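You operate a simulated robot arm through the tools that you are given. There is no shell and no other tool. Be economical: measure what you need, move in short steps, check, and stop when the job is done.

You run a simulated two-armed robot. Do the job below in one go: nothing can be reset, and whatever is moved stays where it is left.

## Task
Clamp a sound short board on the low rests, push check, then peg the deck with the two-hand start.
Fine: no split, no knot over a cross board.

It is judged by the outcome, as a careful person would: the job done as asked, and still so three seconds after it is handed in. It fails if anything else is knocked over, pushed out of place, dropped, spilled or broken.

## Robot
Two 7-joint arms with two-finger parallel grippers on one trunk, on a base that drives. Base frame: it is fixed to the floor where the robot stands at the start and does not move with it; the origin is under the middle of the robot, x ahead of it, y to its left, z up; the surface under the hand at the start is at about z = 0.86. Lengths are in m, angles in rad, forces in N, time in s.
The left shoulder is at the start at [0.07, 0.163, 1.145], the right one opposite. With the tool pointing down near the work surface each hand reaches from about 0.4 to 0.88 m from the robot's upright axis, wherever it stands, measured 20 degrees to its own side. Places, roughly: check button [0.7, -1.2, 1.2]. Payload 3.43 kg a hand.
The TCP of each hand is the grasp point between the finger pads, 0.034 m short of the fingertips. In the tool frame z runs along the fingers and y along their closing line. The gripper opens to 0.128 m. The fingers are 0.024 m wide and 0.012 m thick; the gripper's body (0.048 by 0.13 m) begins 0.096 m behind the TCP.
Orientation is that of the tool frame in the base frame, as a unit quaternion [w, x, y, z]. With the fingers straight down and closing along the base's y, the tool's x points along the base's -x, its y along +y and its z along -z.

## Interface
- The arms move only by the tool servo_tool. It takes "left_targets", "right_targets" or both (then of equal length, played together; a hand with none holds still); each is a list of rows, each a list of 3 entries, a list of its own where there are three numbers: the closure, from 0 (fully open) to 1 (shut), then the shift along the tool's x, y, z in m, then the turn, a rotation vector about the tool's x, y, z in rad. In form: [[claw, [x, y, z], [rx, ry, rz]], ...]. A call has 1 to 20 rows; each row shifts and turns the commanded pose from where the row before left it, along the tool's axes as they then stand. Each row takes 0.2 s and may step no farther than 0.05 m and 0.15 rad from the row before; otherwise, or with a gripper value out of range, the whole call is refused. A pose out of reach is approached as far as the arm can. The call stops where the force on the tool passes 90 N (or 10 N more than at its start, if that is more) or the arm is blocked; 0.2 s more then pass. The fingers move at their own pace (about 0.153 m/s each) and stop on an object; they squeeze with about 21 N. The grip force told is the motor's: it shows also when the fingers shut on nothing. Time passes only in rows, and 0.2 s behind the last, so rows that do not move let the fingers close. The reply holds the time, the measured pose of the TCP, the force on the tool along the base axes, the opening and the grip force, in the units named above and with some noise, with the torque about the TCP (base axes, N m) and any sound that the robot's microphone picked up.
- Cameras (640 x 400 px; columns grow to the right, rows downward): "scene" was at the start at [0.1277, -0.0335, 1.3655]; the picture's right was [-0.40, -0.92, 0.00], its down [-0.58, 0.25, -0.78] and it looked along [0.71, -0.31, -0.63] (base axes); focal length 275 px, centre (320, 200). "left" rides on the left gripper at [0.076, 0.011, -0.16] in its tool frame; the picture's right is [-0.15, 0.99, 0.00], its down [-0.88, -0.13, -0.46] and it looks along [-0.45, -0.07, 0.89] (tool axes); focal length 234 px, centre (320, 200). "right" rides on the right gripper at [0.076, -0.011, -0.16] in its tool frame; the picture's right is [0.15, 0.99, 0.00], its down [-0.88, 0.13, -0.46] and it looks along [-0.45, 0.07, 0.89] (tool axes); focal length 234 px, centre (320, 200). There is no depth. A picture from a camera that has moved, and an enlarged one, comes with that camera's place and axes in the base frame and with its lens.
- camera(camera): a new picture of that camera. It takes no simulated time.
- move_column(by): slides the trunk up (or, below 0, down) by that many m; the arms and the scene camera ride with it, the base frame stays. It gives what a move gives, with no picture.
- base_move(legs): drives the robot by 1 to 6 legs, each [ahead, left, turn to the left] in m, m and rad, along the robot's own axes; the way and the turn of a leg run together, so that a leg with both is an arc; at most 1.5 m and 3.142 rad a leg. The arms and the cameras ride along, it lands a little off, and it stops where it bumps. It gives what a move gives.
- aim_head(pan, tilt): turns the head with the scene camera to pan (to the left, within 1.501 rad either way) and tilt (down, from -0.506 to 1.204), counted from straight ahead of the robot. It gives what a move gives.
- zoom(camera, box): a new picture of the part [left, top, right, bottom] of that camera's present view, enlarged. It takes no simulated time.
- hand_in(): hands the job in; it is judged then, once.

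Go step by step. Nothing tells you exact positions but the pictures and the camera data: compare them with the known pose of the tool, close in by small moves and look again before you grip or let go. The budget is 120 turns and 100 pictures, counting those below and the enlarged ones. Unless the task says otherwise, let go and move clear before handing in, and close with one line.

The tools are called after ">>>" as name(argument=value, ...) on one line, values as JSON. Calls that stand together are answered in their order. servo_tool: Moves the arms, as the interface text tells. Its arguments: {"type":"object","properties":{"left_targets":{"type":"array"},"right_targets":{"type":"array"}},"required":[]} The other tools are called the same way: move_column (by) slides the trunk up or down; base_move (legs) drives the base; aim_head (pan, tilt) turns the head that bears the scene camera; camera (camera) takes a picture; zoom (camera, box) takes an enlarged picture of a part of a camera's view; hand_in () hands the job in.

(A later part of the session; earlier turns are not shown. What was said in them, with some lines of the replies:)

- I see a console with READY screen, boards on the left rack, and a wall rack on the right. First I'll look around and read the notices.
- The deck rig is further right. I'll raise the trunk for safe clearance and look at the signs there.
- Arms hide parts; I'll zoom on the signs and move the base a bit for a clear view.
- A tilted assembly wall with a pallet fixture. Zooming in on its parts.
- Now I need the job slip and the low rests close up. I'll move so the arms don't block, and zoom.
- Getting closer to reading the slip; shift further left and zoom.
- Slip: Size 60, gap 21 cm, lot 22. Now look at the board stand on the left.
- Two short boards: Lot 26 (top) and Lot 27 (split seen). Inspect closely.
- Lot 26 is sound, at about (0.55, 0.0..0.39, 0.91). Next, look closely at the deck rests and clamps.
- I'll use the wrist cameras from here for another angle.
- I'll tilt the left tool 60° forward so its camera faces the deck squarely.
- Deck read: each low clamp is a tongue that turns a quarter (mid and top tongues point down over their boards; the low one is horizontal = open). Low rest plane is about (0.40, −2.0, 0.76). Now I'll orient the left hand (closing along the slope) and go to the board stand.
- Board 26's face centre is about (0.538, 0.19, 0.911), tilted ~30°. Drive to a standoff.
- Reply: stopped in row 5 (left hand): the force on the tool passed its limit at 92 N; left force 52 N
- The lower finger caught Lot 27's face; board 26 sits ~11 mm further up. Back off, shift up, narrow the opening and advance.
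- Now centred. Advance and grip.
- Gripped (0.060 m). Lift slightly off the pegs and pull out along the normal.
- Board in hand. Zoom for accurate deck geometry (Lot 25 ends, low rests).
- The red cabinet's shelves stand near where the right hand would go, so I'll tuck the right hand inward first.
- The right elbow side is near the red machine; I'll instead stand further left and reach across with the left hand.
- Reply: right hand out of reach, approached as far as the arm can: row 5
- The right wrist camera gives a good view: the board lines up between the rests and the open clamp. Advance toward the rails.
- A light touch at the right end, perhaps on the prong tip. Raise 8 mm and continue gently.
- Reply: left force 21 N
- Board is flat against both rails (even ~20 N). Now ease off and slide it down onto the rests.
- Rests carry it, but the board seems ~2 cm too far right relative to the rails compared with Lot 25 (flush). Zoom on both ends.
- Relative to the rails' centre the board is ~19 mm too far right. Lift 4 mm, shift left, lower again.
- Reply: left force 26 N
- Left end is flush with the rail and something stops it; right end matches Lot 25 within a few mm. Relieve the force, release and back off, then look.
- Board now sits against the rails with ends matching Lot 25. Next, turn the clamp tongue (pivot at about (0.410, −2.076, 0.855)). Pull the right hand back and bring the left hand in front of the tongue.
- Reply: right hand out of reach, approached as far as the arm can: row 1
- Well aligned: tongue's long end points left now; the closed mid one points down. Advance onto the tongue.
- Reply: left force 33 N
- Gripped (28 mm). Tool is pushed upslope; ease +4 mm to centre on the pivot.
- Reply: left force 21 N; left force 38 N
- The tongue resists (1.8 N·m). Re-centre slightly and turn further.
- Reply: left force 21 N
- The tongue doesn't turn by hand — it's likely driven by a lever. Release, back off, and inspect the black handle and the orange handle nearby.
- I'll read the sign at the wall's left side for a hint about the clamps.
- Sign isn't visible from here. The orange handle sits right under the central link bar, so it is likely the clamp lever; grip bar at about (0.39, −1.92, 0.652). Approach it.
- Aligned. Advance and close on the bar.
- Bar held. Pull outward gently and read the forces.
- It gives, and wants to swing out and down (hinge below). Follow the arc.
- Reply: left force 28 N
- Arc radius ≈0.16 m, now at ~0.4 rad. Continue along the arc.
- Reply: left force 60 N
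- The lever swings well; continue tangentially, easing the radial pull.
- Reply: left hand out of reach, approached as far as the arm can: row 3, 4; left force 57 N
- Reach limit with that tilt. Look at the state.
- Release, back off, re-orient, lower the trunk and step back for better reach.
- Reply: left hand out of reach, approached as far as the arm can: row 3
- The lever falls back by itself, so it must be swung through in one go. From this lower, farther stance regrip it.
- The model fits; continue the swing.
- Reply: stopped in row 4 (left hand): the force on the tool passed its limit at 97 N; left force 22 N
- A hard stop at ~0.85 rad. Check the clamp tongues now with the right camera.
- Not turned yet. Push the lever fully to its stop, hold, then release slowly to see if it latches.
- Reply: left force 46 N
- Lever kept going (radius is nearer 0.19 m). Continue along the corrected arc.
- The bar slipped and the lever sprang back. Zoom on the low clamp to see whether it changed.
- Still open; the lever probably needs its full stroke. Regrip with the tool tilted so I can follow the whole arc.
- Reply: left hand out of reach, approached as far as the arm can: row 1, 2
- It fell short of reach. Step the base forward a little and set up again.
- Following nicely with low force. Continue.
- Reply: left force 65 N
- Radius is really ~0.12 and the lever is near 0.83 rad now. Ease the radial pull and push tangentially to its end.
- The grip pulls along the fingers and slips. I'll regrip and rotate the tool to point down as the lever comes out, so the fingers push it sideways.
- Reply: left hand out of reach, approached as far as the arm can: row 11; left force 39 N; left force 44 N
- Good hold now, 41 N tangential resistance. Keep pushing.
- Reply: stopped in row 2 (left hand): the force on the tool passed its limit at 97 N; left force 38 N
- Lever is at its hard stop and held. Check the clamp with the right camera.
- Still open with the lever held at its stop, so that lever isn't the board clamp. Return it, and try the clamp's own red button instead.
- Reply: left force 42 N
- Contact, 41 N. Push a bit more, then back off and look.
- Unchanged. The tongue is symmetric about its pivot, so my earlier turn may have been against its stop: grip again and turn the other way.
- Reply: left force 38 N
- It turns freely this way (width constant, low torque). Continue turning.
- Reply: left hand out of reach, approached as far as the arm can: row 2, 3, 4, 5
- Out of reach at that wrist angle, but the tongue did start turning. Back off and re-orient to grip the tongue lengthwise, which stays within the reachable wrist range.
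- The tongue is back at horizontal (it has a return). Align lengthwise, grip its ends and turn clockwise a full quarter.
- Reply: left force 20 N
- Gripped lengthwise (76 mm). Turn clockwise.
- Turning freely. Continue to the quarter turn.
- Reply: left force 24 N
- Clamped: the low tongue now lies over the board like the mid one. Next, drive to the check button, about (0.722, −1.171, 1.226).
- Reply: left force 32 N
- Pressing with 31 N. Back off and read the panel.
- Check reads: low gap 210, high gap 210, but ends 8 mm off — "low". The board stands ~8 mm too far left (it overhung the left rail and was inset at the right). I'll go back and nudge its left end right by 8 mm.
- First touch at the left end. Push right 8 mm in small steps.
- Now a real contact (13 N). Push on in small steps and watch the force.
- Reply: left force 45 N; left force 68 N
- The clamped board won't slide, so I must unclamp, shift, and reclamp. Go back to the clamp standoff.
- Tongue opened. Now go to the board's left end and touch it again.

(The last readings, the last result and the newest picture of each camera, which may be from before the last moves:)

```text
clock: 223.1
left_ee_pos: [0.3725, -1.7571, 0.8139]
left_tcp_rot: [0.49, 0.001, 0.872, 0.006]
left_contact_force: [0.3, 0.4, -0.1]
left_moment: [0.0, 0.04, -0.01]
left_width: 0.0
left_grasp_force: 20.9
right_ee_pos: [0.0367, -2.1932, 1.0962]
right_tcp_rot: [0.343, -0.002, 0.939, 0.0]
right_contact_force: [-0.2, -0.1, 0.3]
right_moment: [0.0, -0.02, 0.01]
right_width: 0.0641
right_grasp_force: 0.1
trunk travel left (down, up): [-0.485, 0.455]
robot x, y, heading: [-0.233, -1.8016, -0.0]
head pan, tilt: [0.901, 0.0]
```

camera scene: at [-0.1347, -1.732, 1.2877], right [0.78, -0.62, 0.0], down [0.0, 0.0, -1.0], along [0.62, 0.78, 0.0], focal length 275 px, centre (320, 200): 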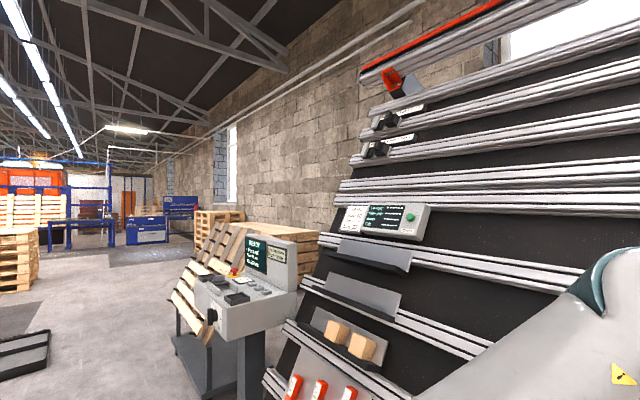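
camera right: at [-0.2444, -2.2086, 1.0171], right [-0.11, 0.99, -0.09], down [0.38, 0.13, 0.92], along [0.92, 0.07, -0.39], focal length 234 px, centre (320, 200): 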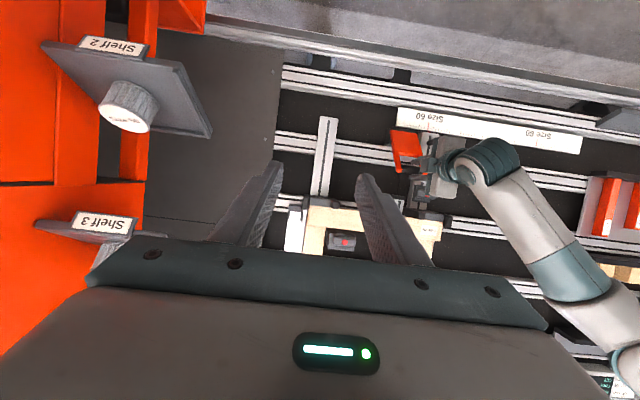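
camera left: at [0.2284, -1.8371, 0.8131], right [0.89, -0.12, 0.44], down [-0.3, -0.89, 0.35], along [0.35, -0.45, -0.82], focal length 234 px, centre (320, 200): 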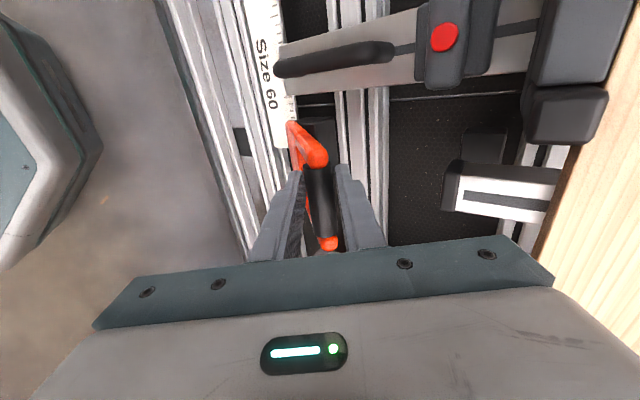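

>>> servo_tool(left_targets=[[1.0, [0, 0, 0.006], [0, 0, 0]], [1.0, [0, -0.012, 0], [0, 0, 0]], [1.0, [0, -0.01, 0], [0, 0, 0]], [1.0, [0, -0.005, 0], [0, 0, 0]], [1.0, [0, -0.004, 0], [0, 0, 0]], [1.0, [0, -0.003, 0], [0, 0, 0]], [1.0, [0, 0, 0], [0, 0, 0]], [1.0, [0, 0, 0], [0, 0, 0]]])

```text
clock: 224.9
left_ee_pos: [0.377, -1.7871, 0.809]
left_tcp_rot: [0.49, -0.001, 0.872, 0.008]
left_contact_force: [-5.3, 25.0, 1.5]
left_moment: [0.36, 0.06, 0.7]
left_width: 0.0
left_grasp_force: 20.6
right_ee_pos: [0.0365, -2.1902, 1.0969]
right_tcp_rot: [0.342, -0.004, 0.94, 0.001]
right_contact_force: [-0.7, -0.2, 0.0]
right_moment: [-0.04, 0.01, 0.03]
right_width: 0.0638
right_grasp_force: 0.0
trunk travel left (down, up): [-0.485, 0.455]
robot x, y, heading: [-0.2386, -1.8049, 0.007]
head pan, tilt: [0.901, 0.0]
```

>>> servo_tool(left_targets=[[1.0, [0, 0.006, 0], [0, 0, 0]], [1.0, [0, 0, -0.004], [0, 0, 0]], [1.0, [0, -0.006, 0], [0, 0, 0]], [1.0, [0, -0.003, 0], [0, 0, 0]], [1.0, [0, -0.002, 0], [0, 0, 0]], [1.0, [0, 0, 0], [0, 0, 0]]])

```text
clock: 226.3
left_ee_pos: [0.3736, -1.7869, 0.8117]
left_tcp_rot: [0.491, -0.004, 0.871, 0.01]
left_contact_force: [1.0, 50.1, 1.7]
left_moment: [0.86, -0.08, 1.43]
left_width: 0.0003
left_grasp_force: 20.8
right_ee_pos: [0.0368, -2.1886, 1.0971]
right_tcp_rot: [0.343, -0.004, 0.939, -0.001]
right_contact_force: [-0.2, 0.0, -0.5]
right_moment: [0.03, 0.02, -0.01]
right_width: 0.0641
right_grasp_force: 0.0
trunk travel left (down, up): [-0.485, 0.455]
robot x, y, heading: [-0.2305, -1.7978, 0.007]
head pan, tilt: [0.901, 0.0]
```

Something rigid (likely the rail edge) is touched there, not the board. I'll instead grip the board itself and slide it 8 mm right.

>>> servo_tool(left_targets=[[1.0, [0, 0.02, 0], [0, 0, 0]], [1.0, [0, 0, -0.045], [0, 0, 0]], [0.45, [0.005, 0, -0.045], [0, 0, 0]], [0.45, [0, -0.0428, 0], [0, 0, 0]], [0.45, [0, -0.0428, 0], [0, 0, 0]], [0.45, [0, -0.0428, 0], [0, 0, 0]], [0.45, [0, -0.0428, 0], [0, 0, 0]], [0.45, [0, -0.0428, 0], [0, 0, 0]], [0.45, [0, 0, 0], [0, 0, 0.1428]], [0.45, [0, 0, 0], [0, 0, 0.1428]], [0.45, [0, 0, 0], [0, 0, 0.1428]], [0.45, [0, 0, 0], [0, 0, 0.1428]], [0.45, [0, 0, 0], [0, 0, 0.1428]], [0.45, [0, 0, 0], [0, 0, 0.1428]], [0.45, [0, 0, 0], [0, 0, 0.1428]], [0.45, [0, 0, 0], [0, 0, 0.1428]], [0.45, [0, 0, 0], [0, 0, 0.1428]], [0.45, [0, 0, 0], [0, 0, 0.1428]], [0.45, [0, 0, 0], [0, 0, 0.1428]], [0.45, [0, 0, 0], [0, 0, 0]]])

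>>> servo_tool(left_targets=[[0.45, [0, 0, 0.04], [0, 0, 0]], [0.45, [0, 0, 0.04], [0, 0, 0]], [0.45, [0, 0, 0.015], [0, 0, 0]], [0.45, [0, 0, 0.01], [0, 0, 0]], [0.45, [0, 0, 0], [0, 0, 0]], [0.9, [0, 0, 0], [0, 0, 0]], [0.9, [0, 0, 0], [0, 0, 0]], [0.9, [0, 0, 0], [0, 0, 0]]])

```text
clock: 230.5
left_ee_pos: [0.297, -1.9896, 0.8504]
left_tcp_rot: [0.34, 0.615, 0.62, 0.349]
left_contact_force: [-0.7, -0.2, -0.3]
left_moment: [0.04, 0.02, 0.01]
left_width: 0.0704
left_grasp_force: 0.1
right_ee_pos: [0.0366, -2.1936, 1.0951]
right_tcp_rot: [0.343, -0.002, 0.939, 0.002]
right_contact_force: [-0.1, 0.5, -0.4]
right_moment: [0.0, 0.02, -0.01]
right_width: 0.0639
right_grasp_force: 0.0
trunk travel left (down, up): [-0.485, 0.455]
robot x, y, heading: [-0.2339, -1.8061, 0.005]
head pan, tilt: [0.901, 0.0]
```

```text
clock: 231.7
left_ee_pos: [0.3698, -1.9924, 0.8042]
left_tcp_rot: [0.349, 0.618, 0.611, 0.351]
left_contact_force: [-47.9, 12.6, 31.2]
left_moment: [-0.04, -2.18, 0.62]
left_width: 0.0708
left_grasp_force: 0.8
right_ee_pos: [0.0257, -2.1912, 1.0991]
right_tcp_rot: [0.347, -0.002, 0.938, -0.001]
right_contact_force: [-0.5, -0.1, -0.3]
right_moment: [-0.02, 0.01, 0.0]
right_width: 0.0642
right_grasp_force: 0.0
trunk travel left (down, up): [-0.485, 0.455]
robot x, y, heading: [-0.2386, -1.8036, 0.006]
head pan, tilt: [0.901, 0.0]
stopped in row 5 (left hand): the force on the tool passed its limit at 91 N (the readings are from after the stop); the commanded pose is now the measured one
```

Upper finger caught the board's face (5 mm low). Back off, shift up, advance, grip and slide right 8 mm.

>>> servo_tool(left_targets=[[0.45, [0, 0, -0.03], [0, 0, 0]], [0.45, [0, 0.0055, 0], [0, 0, 0]], [0.45, [0, 0, 0], [0, 0, 0]], [0.45, [0, 0, 0.025], [0, 0, 0]], [0.45, [0, 0, 0.02], [0, 0, 0]], [0.45, [0, 0, 0], [0, 0, 0]], [0.9, [0, 0, 0], [0, 0, 0]], [0.9, [0, 0, 0], [0, 0, 0]], [0.9, [0, 0, 0], [0, 0, 0]]])

>>> servo_tool(left_targets=[[0.9, [-0.003, 0, 0], [0, 0, 0]], [0.9, [-0.003, 0, 0], [0, 0, 0]], [0.9, [-0.003, 0, 0], [0, 0, 0]], [0.9, [0, 0, 0], [0, 0, 0]], [0.9, [0, 0, 0], [0, 0, 0]]])

```text
clock: 233.7
left_ee_pos: [0.3962, -1.9945, 0.7969]
left_tcp_rot: [0.345, 0.619, 0.612, 0.351]
left_contact_force: [18.3, -6.5, 20.1]
left_moment: [-0.29, -0.86, -0.07]
left_width: 0.0602
left_grasp_force: 20.8
right_ee_pos: [0.0343, -2.1945, 1.0954]
right_tcp_rot: [0.343, -0.002, 0.939, 0.001]
right_contact_force: [-0.4, 0.8, -0.5]
right_moment: [0.05, -0.02, 0.0]
right_width: 0.0639
right_grasp_force: 0.0
trunk travel left (down, up): [-0.485, 0.455]
robot x, y, heading: [-0.2378, -1.8011, 0.004]
head pan, tilt: [0.901, 0.0]
```

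```text
clock: 234.9
left_ee_pos: [0.396, -1.9985, 0.7973]
left_tcp_rot: [0.345, 0.617, 0.614, 0.351]
left_contact_force: [18.2, 19.8, 29.4]
left_moment: [-0.33, -0.96, 0.83]
left_width: 0.0607
left_grasp_force: 20.9
right_ee_pos: [0.0329, -2.1912, 1.0965]
right_tcp_rot: [0.344, -0.002, 0.939, -0.002]
right_contact_force: [-0.3, 0.5, 0.9]
right_moment: [0.01, -0.02, 0.0]
right_width: 0.0642
right_grasp_force: 0.1
trunk travel left (down, up): [-0.485, 0.455]
robot x, y, heading: [-0.2394, -1.803, 0.004]
head pan, tilt: [0.901, 0.0]
```

Slid ~4 mm; slide the rest, release, and set up at the clamp for closing.

>>> servo_tool(left_targets=[[0.9, [-0.0025, 0, 0], [0, 0, 0]], [0.9, [-0.0022, 0, 0], [0, 0, 0]], [0.9, [0, 0, 0], [0, 0, 0]], [0.9, [0, 0, 0], [0, 0, 0]]])

>>> servo_tool(left_targets=[[0.45, [0, 0.003, 0], [0, 0, 0]], [0.45, [0, 0, 0], [0, 0, 0]], [0.45, [0, 0, -0.03], [0, 0, 0]], [0.45, [0, 0, -0.03], [0, 0, 0]], [0.45, [0, 0, -0.03], [0, 0, 0]], [0.3, [-0.034, 0.031, 0], [0, 0, 0]], [0.3, [-0.034, 0.031, 0], [0, 0, 0]], [0.3, [0, 0, 0], [0, 0, -0.1428]], [0.3, [0, 0, 0], [0, 0, -0.1428]], [0.3, [0, 0, 0], [0, 0, -0.1428]], [0.3, [0, 0, 0], [0, 0, -0.1428]], [0.3, [0, 0, 0], [0, 0, -0.1428]], [0.3, [0, 0, 0], [0, 0, -0.1428]], [0.3, [0, 0, 0], [0, 0, -0.1428]], [0.3, [0, 0, 0], [0, 0, -0.1428]], [0.3, [0, 0, 0], [0, 0, -0.1428]], [0.3, [0, 0, 0], [0, 0, -0.1428]], [0.3, [0, 0, 0], [0, 0, -0.1428]], [0.3, [0, 0, 0], [0, 0, 0]]])

```text
clock: 235.9
left_ee_pos: [0.396, -2.0056, 0.7972]
left_tcp_rot: [0.345, 0.617, 0.614, 0.352]
left_contact_force: [16.7, 19.6, 27.0]
left_moment: [-0.38, -0.95, 0.79]
left_width: 0.0605
left_grasp_force: 21.0
right_ee_pos: [0.0337, -2.1919, 1.0962]
right_tcp_rot: [0.343, -0.002, 0.939, -0.001]
right_contact_force: [-0.7, -0.1, -0.1]
right_moment: [-0.01, 0.01, 0.0]
right_width: 0.0641
right_grasp_force: 0.0
trunk travel left (down, up): [-0.485, 0.455]
robot x, y, heading: [-0.2323, -1.8033, 0.006]
head pan, tilt: [0.901, 0.0]
```

```text
clock: 239.9
left_ee_pos: [0.3501, -2.0777, 0.8947]
left_tcp_rot: [0.489, 0.006, 0.872, 0.003]
left_contact_force: [0.9, 0.6, 0.2]
left_moment: [0.02, -0.01, 0.01]
left_width: 0.0899
left_grasp_force: 0.0
right_ee_pos: [0.0332, -2.1944, 1.0946]
right_tcp_rot: [0.342, -0.002, 0.94, 0.002]
right_contact_force: [0.4, -0.7, -0.3]
right_moment: [-0.05, -0.04, 0.0]
right_width: 0.0641
right_grasp_force: 0.0
trunk travel left (down, up): [-0.485, 0.455]
robot x, y, heading: [-0.2363, -1.8007, 0.001]
head pan, tilt: [0.901, 0.0]
```

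About 10 mm moved in all. Now close the clamp and drive to the check button in one chain.

>>> servo_tool(left_targets=[[0.3, [0, 0, 0.025], [0, 0, 0]], [0.3, [0, 0, 0.021], [0, 0, 0]], [0.9, [0, 0, 0], [0, 0, 0]], [0.9, [0, 0, 0], [0, 0, 0]], [0.9, [0, 0, 0], [0, 0, 0]], [0.9, [0, 0, 0], [0, 0, 0.143]], [0.9, [0, 0, 0], [0, 0, 0.143]], [0.9, [0, 0, 0], [0, 0, 0.143]], [0.9, [0, 0, 0], [0, 0, 0.143]], [0.9, [0, 0, 0], [0, 0, 0.143]], [0.9, [0, 0, 0], [0, 0, 0.143]], [0.9, [0, 0, 0], [0, 0, 0.143]], [0.9, [0, 0, 0], [0, 0, 0.143]], [0.9, [0, 0, 0], [0, 0, 0.143]], [0.9, [0, 0, 0], [0, 0, 0.143]], [0.9, [0, 0, 0], [0, 0, 0.143]], [0.9, [0, 0.002, 0], [0, 0, 0.02]], [0.9, [0, 0, 0], [0, 0, 0]]])

>>> servo_tool(left_targets=[[0.3, [0, 0, 0], [0, 0, 0]], [0.3, [0, 0, 0], [0, 0, 0]], [0.3, [0, 0, -0.03], [0, 0, 0]], [0.3, [0, 0, -0.03], [0, 0, 0]], [1.0, [0.03, 0, -0.04], [0, 0, 0]], [1.0, [0.04, 0, -0.02], [0, 0, 0]], [1.0, [0.04, 0, 0], [0, 0, 0]], [1.0, [0.04, 0, 0], [0, 0, 0]], [1.0, [0, 0, 0], [0, 0, 0]]])

>>> base_move(legs=[[-0.12, 0, 0], [0, 0.75, 0]])

>>> move_column(by=0.32)

>>> base_move(legs=[[0.22, 0, 0]])

>>> servo_tool(left_targets=[[1.0, [0, 0.0355, 0], [0, 0, 0]], [1.0, [0, 0.0355, 0.03], [0, 0, 0]], [1.0, [0, 0.0355, 0.03], [0, 0, 0]], [1.0, [0, 0.0355, 0.03], [0, 0, 0]], [1.0, [0, 0, 0.04], [0, 0, 0]], [1.0, [0, 0, 0.04], [0, 0, 0]], [1.0, [0, 0, 0.015], [0, 0, 0]], [1.0, [0, 0, 0], [0, 0, 0]]])

```text
clock: 243.7
left_ee_pos: [0.3892, -2.0796, 0.872]
left_tcp_rot: [0.338, 0.628, 0.607, 0.351]
left_contact_force: [-1.7, 3.4, -3.2]
left_moment: [-2.2, 0.18, 1.0]
left_width: 0.076
left_grasp_force: 44.9
right_ee_pos: [0.0343, -2.1933, 1.0951]
right_tcp_rot: [0.343, -0.002, 0.939, 0.001]
right_contact_force: [0.8, -0.2, -0.5]
right_moment: [-0.02, -0.01, 0.03]
right_width: 0.064
right_grasp_force: 0.0
trunk travel left (down, up): [-0.485, 0.455]
robot x, y, heading: [-0.238, -1.8018, -0.002]
head pan, tilt: [0.901, 0.0]
```

```text
clock: 245.7
left_ee_pos: [0.2914, -1.9281, 0.9387]
left_tcp_rot: [0.34, 0.627, 0.606, 0.353]
left_contact_force: [-0.1, 0.0, -1.0]
left_moment: [-0.02, 0.02, 0.0]
left_width: 0.0001
left_grasp_force: 21.3
right_ee_pos: [0.0341, -2.1957, 1.0947]
right_tcp_rot: [0.343, -0.001, 0.939, 0.001]
right_contact_force: [-0.3, -0.2, -0.4]
right_moment: [0.0, 0.02, 0.0]
right_width: 0.064
right_grasp_force: 0.1
trunk travel left (down, up): [-0.485, 0.455]
robot x, y, heading: [-0.2382, -1.8065, 0.007]
head pan, tilt: [0.901, 0.0]
```

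```text
clock: 250.7
left_ee_pos: [0.1691, -1.1741, 0.9375]
left_tcp_rot: [0.341, 0.63, 0.602, 0.352]
left_contact_force: [-0.1, 0.2, 0.6]
left_moment: [0.03, -0.01, -0.02]
left_width: 0.0001
left_grasp_force: 21.1
right_ee_pos: [-0.0904, -1.4393, 1.0947]
right_tcp_rot: [0.343, 0.003, 0.939, -0.001]
right_contact_force: [0.6, 0.4, 0.8]
right_moment: [-0.02, -0.03, 0.04]
right_width: 0.0641
right_grasp_force: 0.0
trunk travel left (down, up): [-0.485, 0.455]
robot x, y, heading: [-0.3587, -1.043, -0.002]
head pan, tilt: [0.901, 0.0]
```

```text
clock: 253.8
left_ee_pos: [0.1685, -1.1746, 1.2594]
left_tcp_rot: [0.34, 0.63, 0.603, 0.351]
left_contact_force: [-0.5, -0.1, 0.8]
left_moment: [0.02, 0.01, 0.0]
left_width: 0.0
left_grasp_force: 20.9
right_ee_pos: [-0.0908, -1.4389, 1.4154]
right_tcp_rot: [0.342, 0.002, 0.94, 0.0]
right_contact_force: [-0.5, 0.0, 0.6]
right_moment: [-0.01, -0.03, 0.0]
right_width: 0.064
right_grasp_force: 0.0
trunk travel left (down, up): [-0.805, 0.135]
robot x, y, heading: [-0.3615, -1.0445, -0.001]
head pan, tilt: [0.901, 0.0]
```

```text
clock: 255.5
left_ee_pos: [0.388, -1.1752, 1.2597]
left_tcp_rot: [0.342, 0.628, 0.603, 0.353]
left_contact_force: [0.0, 0.3, 0.5]
left_moment: [-0.01, -0.02, 0.0]
left_width: 0.0003
left_grasp_force: 21.0
right_ee_pos: [0.1272, -1.4402, 1.4161]
right_tcp_rot: [0.343, 0.002, 0.939, -0.001]
right_contact_force: [-0.1, -0.3, -0.2]
right_moment: [-0.03, 0.02, -0.01]
right_width: 0.0641
right_grasp_force: 0.0
trunk travel left (down, up): [-0.805, 0.135]
robot x, y, heading: [-0.1395, -1.0467, -0.002]
head pan, tilt: [0.901, 0.0]
```

```text
clock: 257.3
left_ee_pos: [0.6205, -1.1814, 1.2847]
left_tcp_rot: [0.34, 0.63, 0.603, 0.352]
left_contact_force: [-0.9, -0.8, 0.5]
left_moment: [-0.02, 0.0, -0.02]
left_width: 0.0
left_grasp_force: 20.8
right_ee_pos: [0.128, -1.44, 1.4151]
right_tcp_rot: [0.343, 0.001, 0.939, -0.001]
right_contact_force: [-0.3, 0.2, -0.4]
right_moment: [-0.02, 0.03, -0.02]
right_width: 0.0638
right_grasp_force: 0.0
trunk travel left (down, up): [-0.805, 0.135]
robot x, y, heading: [-0.1425, -1.0483, 0.001]
head pan, tilt: [0.901, 0.0]
```

Clamp closed to its stop. Press check and read the panel with the last picture.

>>> servo_tool(left_targets=[[1.0, [0.013, -0.003, 0.025], [0, 0, 0]], [1.0, [0, 0, 0.025], [0, 0, 0]], [1.0, [0, 0, 0.018], [0, 0, 0]], [1.0, [0, 0, 0.006], [0, 0, 0]], [1.0, [0, 0, 0.006], [0, 0, 0]], [1.0, [0, 0, 0.003], [0, 0, 0]], [1.0, [0, 0, 0], [0, 0, 0]]])

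>>> servo_tool(left_targets=[[1.0, [0, 0, -0.03], [0, 0, 0]], [1.0, [0, 0, -0.04], [0, 0, 0]], [1.0, [0, 0, -0.04], [0, 0, 0]], [1.0, [0, 0, 0], [0, 0, 0]]])

>>> zoom(camera="left", box=[160, 0, 480, 230])

```text
clock: 258.9
left_ee_pos: [0.6822, -1.1693, 1.2423]
left_tcp_rot: [0.343, 0.63, 0.602, 0.352]
left_contact_force: [-28.2, -1.0, 8.5]
left_moment: [-0.16, 0.23, -0.14]
left_width: 0.0002
left_grasp_force: 21.0
right_ee_pos: [0.1215, -1.4397, 1.4175]
right_tcp_rot: [0.346, 0.003, 0.938, -0.001]
right_contact_force: [0.7, -0.2, 0.3]
right_moment: [-0.02, 0.02, -0.01]
right_width: 0.0639
right_grasp_force: 0.0
trunk travel left (down, up): [-0.805, 0.135]
robot x, y, heading: [-0.1376, -1.0425, -0.001]
head pan, tilt: [0.901, 0.0]
```

```text
clock: 259.9
left_ee_pos: [0.5983, -1.1662, 1.2942]
left_tcp_rot: [0.34, 0.63, 0.603, 0.351]
left_contact_force: [0.2, -0.5, 0.2]
left_moment: [0.01, 0.02, -0.02]
left_width: 0.0001
left_grasp_force: 21.0
right_ee_pos: [0.1313, -1.4402, 1.4143]
right_tcp_rot: [0.342, 0.002, 0.94, -0.001]
right_contact_force: [0.8, -0.2, 0.1]
right_moment: [-0.02, 0.04, 0.02]
right_width: 0.0639
right_grasp_force: 0.0
trunk travel left (down, up): [-0.805, 0.135]
robot x, y, heading: [-0.1375, -1.0478, -0.002]
head pan, tilt: [0.901, 0.0]
```

```text
1.74 times, centred on (320, 115) of left
camera zoom: at [0.4702, -1.0906, 1.3895], right [0.51, -0.18, 0.84], down [-0.48, -0.87, 0.1], along [0.71, -0.45, -0.54], focal length 407 px, centre (320, 348)
```

zoom: 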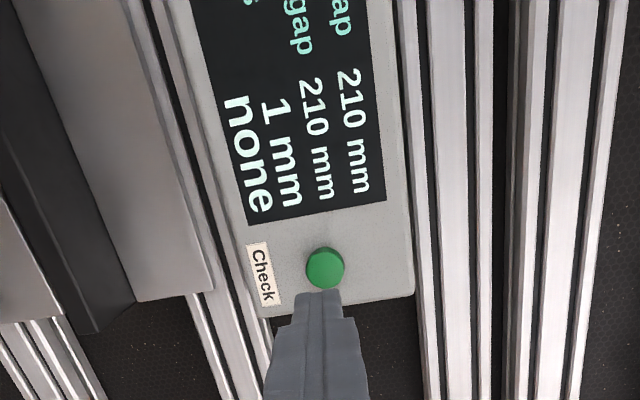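

Panel now reads 210 / 210 / 1 mm / none — good. Now reposition for the console: both tools pointing down, closed, in front of the palm pads at about (0.312, −0.201, 0.882) and (0.313, −0.592, 0.882).

>>> base_move(legs=[[-0.25, 0, 0]])

>>> servo_tool(left_targets=[[1.0, [0.0397, -0.0146, -0.0253], [0, 0, 0]], [1.0, [0.0397, -0.0146, -0.0253], [0, 0, 0]], [1.0, [0.0397, -0.0146, -0.0253], [0, 0, 0]], [1.0, [0.0397, -0.0146, -0.0253], [0, 0, 0]], [1.0, [0.0397, -0.0146, -0.0253], [0, 0, 0]], [1.0, [0.0397, -0.0146, -0.0253], [0, 0, 0]], [1.0, [0.0397, -0.0146, -0.0253], [0, 0, 0]], [1.0, [0.0397, -0.0146, -0.0253], [0, 0, 0]]])

>>> servo_tool(left_targets=[[1.0, [0, 0, 0], [0, 0, -0.1428]], [1.0, [0, 0, 0], [0, 0, -0.1428]], [1.0, [0, 0, 0], [0, 0, -0.1428]], [1.0, [0, 0, 0], [0, 0, -0.1428]], [1.0, [0, 0, 0], [0, 0, -0.1428]], [1.0, [0, 0, 0], [0, 0, -0.1428]], [1.0, [0, 0, 0], [0, 0, -0.1428]], [1.0, [0, 0, 0], [0, 0, -0.1428]], [1.0, [0, 0, 0], [0, 0, -0.1428]], [1.0, [0, 0, 0], [0, 0, -0.1428]], [1.0, [0, 0, 0], [0, 0, -0.1428]]], right_targets=[[1.0, [0, 0, 0], [0, 0.14, 0]], [1.0, [0, 0, 0], [0, 0.14, 0]], [1.0, [0, 0, 0], [0, 0.14, 0]], [1.0, [0, 0, 0], [0, 0.14, 0]], [1.0, [0, 0, 0], [0, 0.14, 0]], [1.0, [0, 0, 0], [0, 0, 0]], [1.0, [0, 0, 0], [0, 0, 0]], [1.0, [0, 0, 0], [0, 0, 0]], [1.0, [0, 0, 0], [0, 0, 0]], [1.0, [0, 0, 0], [0, 0, 0]], [1.0, [0, 0, 0], [0, 0, 0]]])

>>> servo_tool(left_targets=[[1.0, [0, 0, 0], [0, 0.1496, 0]], [1.0, [0, 0, 0], [0, 0.1496, 0]], [1.0, [0, 0, 0], [0, 0.1496, 0]], [1.0, [0, 0, 0], [0, 0.1496, 0]], [1.0, [0, 0, 0], [0, 0.1496, 0]], [1.0, [0, 0, 0], [0, 0.1496, 0]], [1.0, [0, 0, 0], [0, 0.1496, 0]], [1.0, [0, 0, 0], [0, 0, 0]]], right_targets=[[1.0, [-0.0334, 0.0287, 0], [0, 0, 0]], [1.0, [-0.0334, 0.0287, 0], [0, 0, 0]], [1.0, [-0.0334, 0.0287, 0], [0, 0, 0]], [1.0, [-0.0334, 0.0287, 0], [0, 0, 0]], [1.0, [-0.0334, 0.0287, 0], [0, 0, 0]], [1.0, [-0.0334, 0.0287, 0], [0, 0, 0]], [1.0, [-0.0334, 0.0287, 0], [0, 0, 0]], [1.0, [0, 0, 0], [0, 0, 0]]])

>>> base_move(legs=[[0, 0.647, 0]])

>>> move_column(by=-0.18)

```text
clock: 261.8
left_ee_pos: [0.3488, -1.1687, 1.2954]
left_tcp_rot: [0.341, 0.631, 0.603, 0.35]
left_contact_force: [-0.1, 0.6, 0.6]
left_moment: [-0.01, 0.02, 0.01]
left_width: 0.0
left_grasp_force: 21.0
right_ee_pos: [-0.1182, -1.4394, 1.4146]
right_tcp_rot: [0.342, 0.005, 0.94, -0.002]
right_contact_force: [-0.4, 0.5, 0.0]
right_moment: [0.02, -0.01, 0.01]
right_width: 0.0639
right_grasp_force: 0.1
trunk travel left (down, up): [-0.805, 0.135]
robot x, y, heading: [-0.3877, -1.0427, -0.006]
head pan, tilt: [0.901, 0.0]
```

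```text
clock: 263.6
left_ee_pos: [0.1643, -0.8521, 1.3315]
left_tcp_rot: [0.343, 0.631, 0.602, 0.35]
left_contact_force: [-0.6, 0.3, -0.1]
left_moment: [-0.04, -0.01, -0.03]
left_width: 0.0002
left_grasp_force: 21.1
left hand out of reach, approached as far as the arm can: row 7, 8
right_ee_pos: [-0.1215, -1.4369, 1.416]
right_tcp_rot: [0.344, 0.003, 0.939, -0.002]
right_contact_force: [-0.2, 0.6, -0.7]
right_moment: [-0.06, 0.0, 0.0]
right_width: 0.064
right_grasp_force: 0.0
trunk travel left (down, up): [-0.805, 0.135]
robot x, y, heading: [-0.3882, -1.0448, -0.009]
head pan, tilt: [0.901, 0.0]
```

```text
clock: 265.9
left_ee_pos: [0.1658, -0.8544, 1.3327]
left_tcp_rot: [0.489, 0.019, 0.872, 0.007]
left_contact_force: [-0.5, -0.3, -0.3]
left_moment: [-0.01, 0.05, -0.01]
left_width: 0.0001
left_grasp_force: 21.4
right_ee_pos: [-0.1207, -1.4395, 1.4156]
right_tcp_rot: [0.001, 0.003, 1.0, 0.0]
right_contact_force: [0.9, 0.2, -0.1]
right_moment: [0.0, 0.02, 0.02]
right_width: 0.0
right_grasp_force: 21.3
trunk travel left (down, up): [-0.805, 0.135]
robot x, y, heading: [-0.3871, -1.0448, -0.004]
head pan, tilt: [0.901, 0.0]
```

```text
clock: 267.8
left_ee_pos: [0.1658, -0.854, 1.3321]
left_tcp_rot: [-0.012, 0.013, 1.0, 0.016]
left_contact_force: [-0.3, 0.4, 0.1]
left_moment: [0.0, 0.0, -0.01]
left_width: 0.0
left_grasp_force: 20.7
right_ee_pos: [0.1146, -1.2409, 1.4155]
right_tcp_rot: [0.0, 0.004, 1.0, 0.001]
right_contact_force: [-0.3, -0.1, 0.1]
right_moment: [0.01, -0.03, -0.02]
right_width: 0.0
right_grasp_force: 20.9
trunk travel left (down, up): [-0.805, 0.135]
robot x, y, heading: [-0.39, -1.0399, -0.007]
head pan, tilt: [0.901, 0.0]
```

```text
clock: 271.3
left_ee_pos: [0.1746, -0.2222, 1.3329]
left_tcp_rot: [-0.012, 0.019, 1.0, 0.016]
left_contact_force: [-0.6, -0.2, 0.7]
left_moment: [0.01, 0.0, -0.02]
left_width: 0.0
left_grasp_force: 21.2
right_ee_pos: [0.1215, -0.6076, 1.4147]
right_tcp_rot: [0.0, 0.009, 1.0, 0.0]
right_contact_force: [0.1, -0.3, 0.1]
right_moment: [0.0, 0.01, 0.01]
right_width: 0.0003
right_grasp_force: 20.9
trunk travel left (down, up): [-0.805, 0.135]
robot x, y, heading: [-0.378, -0.4063, -0.018]
head pan, tilt: [0.901, 0.0]
```

```text
clock: 273.3
left_ee_pos: [0.1755, -0.2205, 1.152]
left_tcp_rot: [-0.012, 0.019, 1.0, 0.016]
left_contact_force: [0.1, 0.4, 0.1]
left_moment: [-0.03, -0.03, -0.03]
left_width: 0.0
left_grasp_force: 20.8
right_ee_pos: [0.1209, -0.608, 1.2344]
right_tcp_rot: [0.0, 0.01, 1.0, 0.0]
right_contact_force: [0.6, 0.3, -0.3]
right_moment: [0.02, -0.04, -0.03]
right_width: 0.0001
right_grasp_force: 21.2
trunk travel left (down, up): [-0.625, 0.315]
robot x, y, heading: [-0.3787, -0.4048, -0.02]
head pan, tilt: [0.901, 0.0]
```

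>>> base_move(legs=[[0.19, 0, 0.02]])

>>> servo_tool(left_targets=[[1.0, [0.01, 0.0026, 0.0304], [0, 0, 0]], [1.0, [0.01, 0.0026, 0.0304], [0, 0, 0]], [1.0, [0.01, 0.0026, 0.0304], [0, 0, 0]], [1.0, [0.01, 0.0026, 0.0304], [0, 0, 0]], [1.0, [0.01, 0.0026, 0.0304], [0, 0, 0]], [1.0, [0, 0, 0], [0, 0, 0]]], right_targets=[[1.0, [0, 0.002, 0.0468], [0, 0, 0]], [1.0, [0, 0.002, 0.0468], [0, 0, 0]], [1.0, [0, 0.002, 0.0468], [0, 0, 0]], [1.0, [0, 0.002, 0.0468], [0, 0, 0]], [1.0, [0, 0.002, 0.0468], [0, 0, 0]], [1.0, [0, 0, 0], [0, 0, 0]]])

```text
clock: 274.9
left_ee_pos: [0.3625, -0.2144, 1.1517]
left_tcp_rot: [-0.013, 0.011, 1.0, 0.015]
left_contact_force: [-0.2, -0.8, 0.0]
left_moment: [0.0, -0.03, 0.0]
left_width: 0.0
left_grasp_force: 21.4
right_ee_pos: [0.3146, -0.5995, 1.2344]
right_tcp_rot: [0.001, 0.0, 1.0, 0.0]
right_contact_force: [0.5, -0.2, -0.4]
right_moment: [0.01, 0.02, -0.02]
right_width: 0.0
right_grasp_force: 21.1
trunk travel left (down, up): [-0.625, 0.315]
robot x, y, heading: [-0.1901, -0.4094, -0.003]
head pan, tilt: [0.901, 0.0]
```

```text
clock: 276.3
left_ee_pos: [0.3072, -0.1954, 1.0023]
left_tcp_rot: [-0.011, 0.011, 1.0, 0.015]
left_contact_force: [-0.8, 0.4, -0.2]
left_moment: [0.01, -0.02, 0.02]
left_width: 0.0002
left_grasp_force: 21.4
right_ee_pos: [0.3117, -0.5902, 1.0001]
right_tcp_rot: [0.001, 0.0, 1.0, 0.001]
right_contact_force: [-0.2, -0.2, -0.4]
right_moment: [0.0, -0.02, -0.01]
right_width: 0.0
right_grasp_force: 20.6
trunk travel left (down, up): [-0.625, 0.315]
robot x, y, heading: [-0.1886, -0.4044, -0.002]
head pan, tilt: [0.901, 0.0]
```

Both hands are above the pads. Lower them together, press and hold.

>>> servo_tool(left_targets=[[1.0, [-0.004, -0.005, 0.04], [0, 0, 0]], [1.0, [0, 0, 0.035], [0, 0, 0]], [1.0, [0, 0, 0.008], [0, 0, 0]], [1.0, [0, 0, 0.008], [0, 0, 0]], [1.0, [0, 0, 0.007], [0, 0, 0]], [1.0, [0, 0, 0], [0, 0, 0]], [1.0, [0, 0, 0], [0, 0, 0]], [1.0, [0, 0, 0], [0, 0, 0]], [1.0, [0, 0, 0], [0, 0, 0]], [1.0, [0, 0, 0], [0, 0, 0]], [1.0, [0, 0, 0], [0, 0, 0]]], right_targets=[[1.0, [-0.001, -0.002, 0.038], [0, 0, 0]], [1.0, [0, 0, 0.035], [0, 0, 0]], [1.0, [0, 0, 0.008], [0, 0, 0]], [1.0, [0, 0, 0.008], [0, 0, 0]], [1.0, [0, 0, 0.007], [0, 0, 0]], [1.0, [0, 0, 0], [0, 0, 0]], [1.0, [0, 0, 0], [0, 0, 0]], [1.0, [0, 0, 0], [0, 0, 0]], [1.0, [0, 0, 0], [0, 0, 0]], [1.0, [0, 0, 0], [0, 0, 0]], [1.0, [0, 0, 0], [0, 0, 0]]])

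```text
clock: 278.7
left_ee_pos: [0.31, -0.1968, 0.9035]
left_tcp_rot: [-0.011, 0.011, 1.0, 0.017]
left_contact_force: [9.6, -0.2, 23.5]
left_moment: [-0.05, -0.59, 0.06]
left_width: 0.0002
left_grasp_force: 20.9
right_ee_pos: [0.3147, -0.5909, 0.9059]
right_tcp_rot: [0.001, 0.0, 1.0, 0.001]
right_contact_force: [0.6, 1.3, 2.6]
right_moment: [0.04, -0.01, 0.01]
right_width: 0.0
right_grasp_force: 21.2
trunk travel left (down, up): [-0.625, 0.315]
robot x, y, heading: [-0.1853, -0.4073, -0.001]
head pan, tilt: [0.901, 0.0]
heard: click, click
5 turns are left
```

Two clicks heard. Right hand presses only lightly; press it a bit deeper and keep holding while listening.

>>> servo_tool(left_targets=[[1.0, [0, 0, 0], [0, 0, 0]], [1.0, [0, 0, 0], [0, 0, 0]], [1.0, [0, 0, 0], [0, 0, 0]], [1.0, [0, 0, 0], [0, 0, 0]], [1.0, [0, 0, 0], [0, 0, 0]], [1.0, [0, 0, 0], [0, 0, 0]], [1.0, [0, 0, 0], [0, 0, 0]], [1.0, [0, 0, 0], [0, 0, 0]], [1.0, [0, 0, 0], [0, 0, 0]], [1.0, [0, 0, 0], [0, 0, 0]]], right_targets=[[1.0, [0, 0, 0.004], [0, 0, 0]], [1.0, [0, 0, 0.003], [0, 0, 0]], [1.0, [0, 0, 0], [0, 0, 0]], [1.0, [0, 0, 0], [0, 0, 0]], [1.0, [0, 0, 0], [0, 0, 0]], [1.0, [0, 0, 0], [0, 0, 0]], [1.0, [0, 0, 0], [0, 0, 0]], [1.0, [0, 0, 0], [0, 0, 0]], [1.0, [0, 0, 0], [0, 0, 0]], [1.0, [0, 0, 0], [0, 0, 0]]])

```text
clock: 280.9
left_ee_pos: [0.307, -0.1967, 0.9052]
left_tcp_rot: [-0.011, 0.011, 1.0, 0.016]
left_contact_force: [-5.4, 0.3, 14.1]
left_moment: [-0.1, 0.05, -0.02]
left_width: 0.0
left_grasp_force: 21.1
right_ee_pos: [0.3144, -0.5906, 0.9013]
right_tcp_rot: [0.005, 0.0, 1.0, 0.001]
right_contact_force: [17.3, -14.5, 54.1]
right_moment: [-0.5, -0.31, 0.07]
right_width: 0.0001
right_grasp_force: 21.4
trunk travel left (down, up): [-0.625, 0.315]
robot x, y, heading: [-0.1922, -0.4134, -0.001]
head pan, tilt: [0.901, 0.0]
4 turns are left
```

Release both together, move up, and listen for the machine.

>>> servo_tool(left_targets=[[1.0, [0, 0, -0.03], [0, 0, 0]], [1.0, [0, 0, 0], [0, 0, 0]], [1.0, [0, 0, 0], [0, 0, 0]], [1.0, [0, 0, 0], [0, 0, 0]], [1.0, [0, 0, 0], [0, 0, 0]], [1.0, [0, 0, 0], [0, 0, 0]], [1.0, [0, 0, 0], [0, 0, 0]], [1.0, [0, 0, 0], [0, 0, 0]], [1.0, [0, 0, 0], [0, 0, 0]], [1.0, [0, 0, 0], [0, 0, 0]], [1.0, [0, 0, 0], [0, 0, 0]], [1.0, [0, 0, 0], [0, 0, 0]]], right_targets=[[1.0, [0, 0, -0.035], [0, 0, 0]], [1.0, [0, 0, 0], [0, 0, 0]], [1.0, [0, 0, 0], [0, 0, 0]], [1.0, [0, 0, 0], [0, 0, 0]], [1.0, [0, 0, 0], [0, 0, 0]], [1.0, [0, 0, 0], [0, 0, 0]], [1.0, [0, 0, 0], [0, 0, 0]], [1.0, [0, 0, 0], [0, 0, 0]], [1.0, [0, 0, 0], [0, 0, 0]], [1.0, [0, 0, 0], [0, 0, 0]], [1.0, [0, 0, 0], [0, 0, 0]], [1.0, [0, 0, 0], [0, 0, 0]]])

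```text
clock: 283.5
left_ee_pos: [0.3114, -0.1987, 0.9323]
left_tcp_rot: [-0.012, 0.01, 1.0, 0.016]
left_contact_force: [0.0, -1.3, -0.9]
left_moment: [0.01, -0.02, 0.0]
left_width: 0.0
left_grasp_force: 20.4
right_ee_pos: [0.3159, -0.5912, 0.9325]
right_tcp_rot: [0.0, 0.0, 1.0, 0.0]
right_contact_force: [-0.3, -0.2, -0.2]
right_moment: [0.01, -0.01, 0.04]
right_width: 0.0002
right_grasp_force: 21.2
trunk travel left (down, up): [-0.625, 0.315]
robot x, y, heading: [-0.1886, -0.4115, -0.005]
head pan, tilt: [0.901, 0.0]
3 turns are left
```

Both pads clicked within ~0.1–0.2 s of each other and were held for several seconds, so I take the cycle as started. Move clear now.

>>> servo_tool(left_targets=[[1.0, [0, 0, -0.04], [0, 0, 0]], [1.0, [0, 0, -0.04], [0, 0, 0]], [1.0, [0, 0, -0.04], [0, 0, 0]], [1.0, [0, 0, 0], [0, 0, 0]]], right_targets=[[1.0, [0, 0, -0.04], [0, 0, 0]], [1.0, [0, 0, -0.04], [0, 0, 0]], [1.0, [0, 0, -0.04], [0, 0, 0]], [1.0, [0, 0, 0], [0, 0, 0]]])

>>> base_move(legs=[[-0.2, 0, 0]])

```text
clock: 284.5
left_ee_pos: [0.3161, -0.201, 1.0539]
left_tcp_rot: [-0.012, 0.011, 1.0, 0.017]
left_contact_force: [-0.6, 0.0, 0.0]
left_moment: [0.0, 0.01, -0.01]
left_width: 0.0001
left_grasp_force: 20.7
right_ee_pos: [0.3172, -0.5923, 1.0529]
right_tcp_rot: [0.0, -0.001, 1.0, 0.0]
right_contact_force: [-0.7, 0.3, -0.3]
right_moment: [-0.02, 0.01, 0.0]
right_width: 0.0001
right_grasp_force: 20.7
trunk travel left (down, up): [-0.625, 0.315]
robot x, y, heading: [-0.1914, -0.4092, 0.002]
head pan, tilt: [0.901, 0.0]
```

```text
clock: 286.1
left_ee_pos: [0.1175, -0.1997, 1.0536]
left_tcp_rot: [-0.012, 0.01, 1.0, 0.016]
left_contact_force: [-0.7, -0.4, 0.2]
left_moment: [-0.01, 0.01, 0.0]
left_width: 0.0
left_grasp_force: 20.9
right_ee_pos: [0.1204, -0.5928, 1.0538]
right_tcp_rot: [0.0, -0.002, 1.0, -0.001]
right_contact_force: [0.0, 0.2, -0.4]
right_moment: [0.0, -0.01, -0.01]
right_width: 0.0
right_grasp_force: 21.2
trunk travel left (down, up): [-0.625, 0.315]
robot x, y, heading: [-0.387, -0.4073, 0.004]
head pan, tilt: [0.901, 0.0]
2 turns are left
```

Both hands are clear of the console and nothing is held. Handing in.

>>> hand_in()

```text
The job is handed in.
```

I clamped sound board Lot 26 on the low rests. Check reads low gap 210 mm, high gap 210 mm, ends 1 mm and "none" off, after I moved the board to fix a first reading of 8 mm off. I pressed and held both start pads and heard both click, but I couldn't confirm the deck was pegged: I heard no machine sound and had no pictures left. While looking for the clamp I also swung the orange lever under the deck several times; it sprang back each time.
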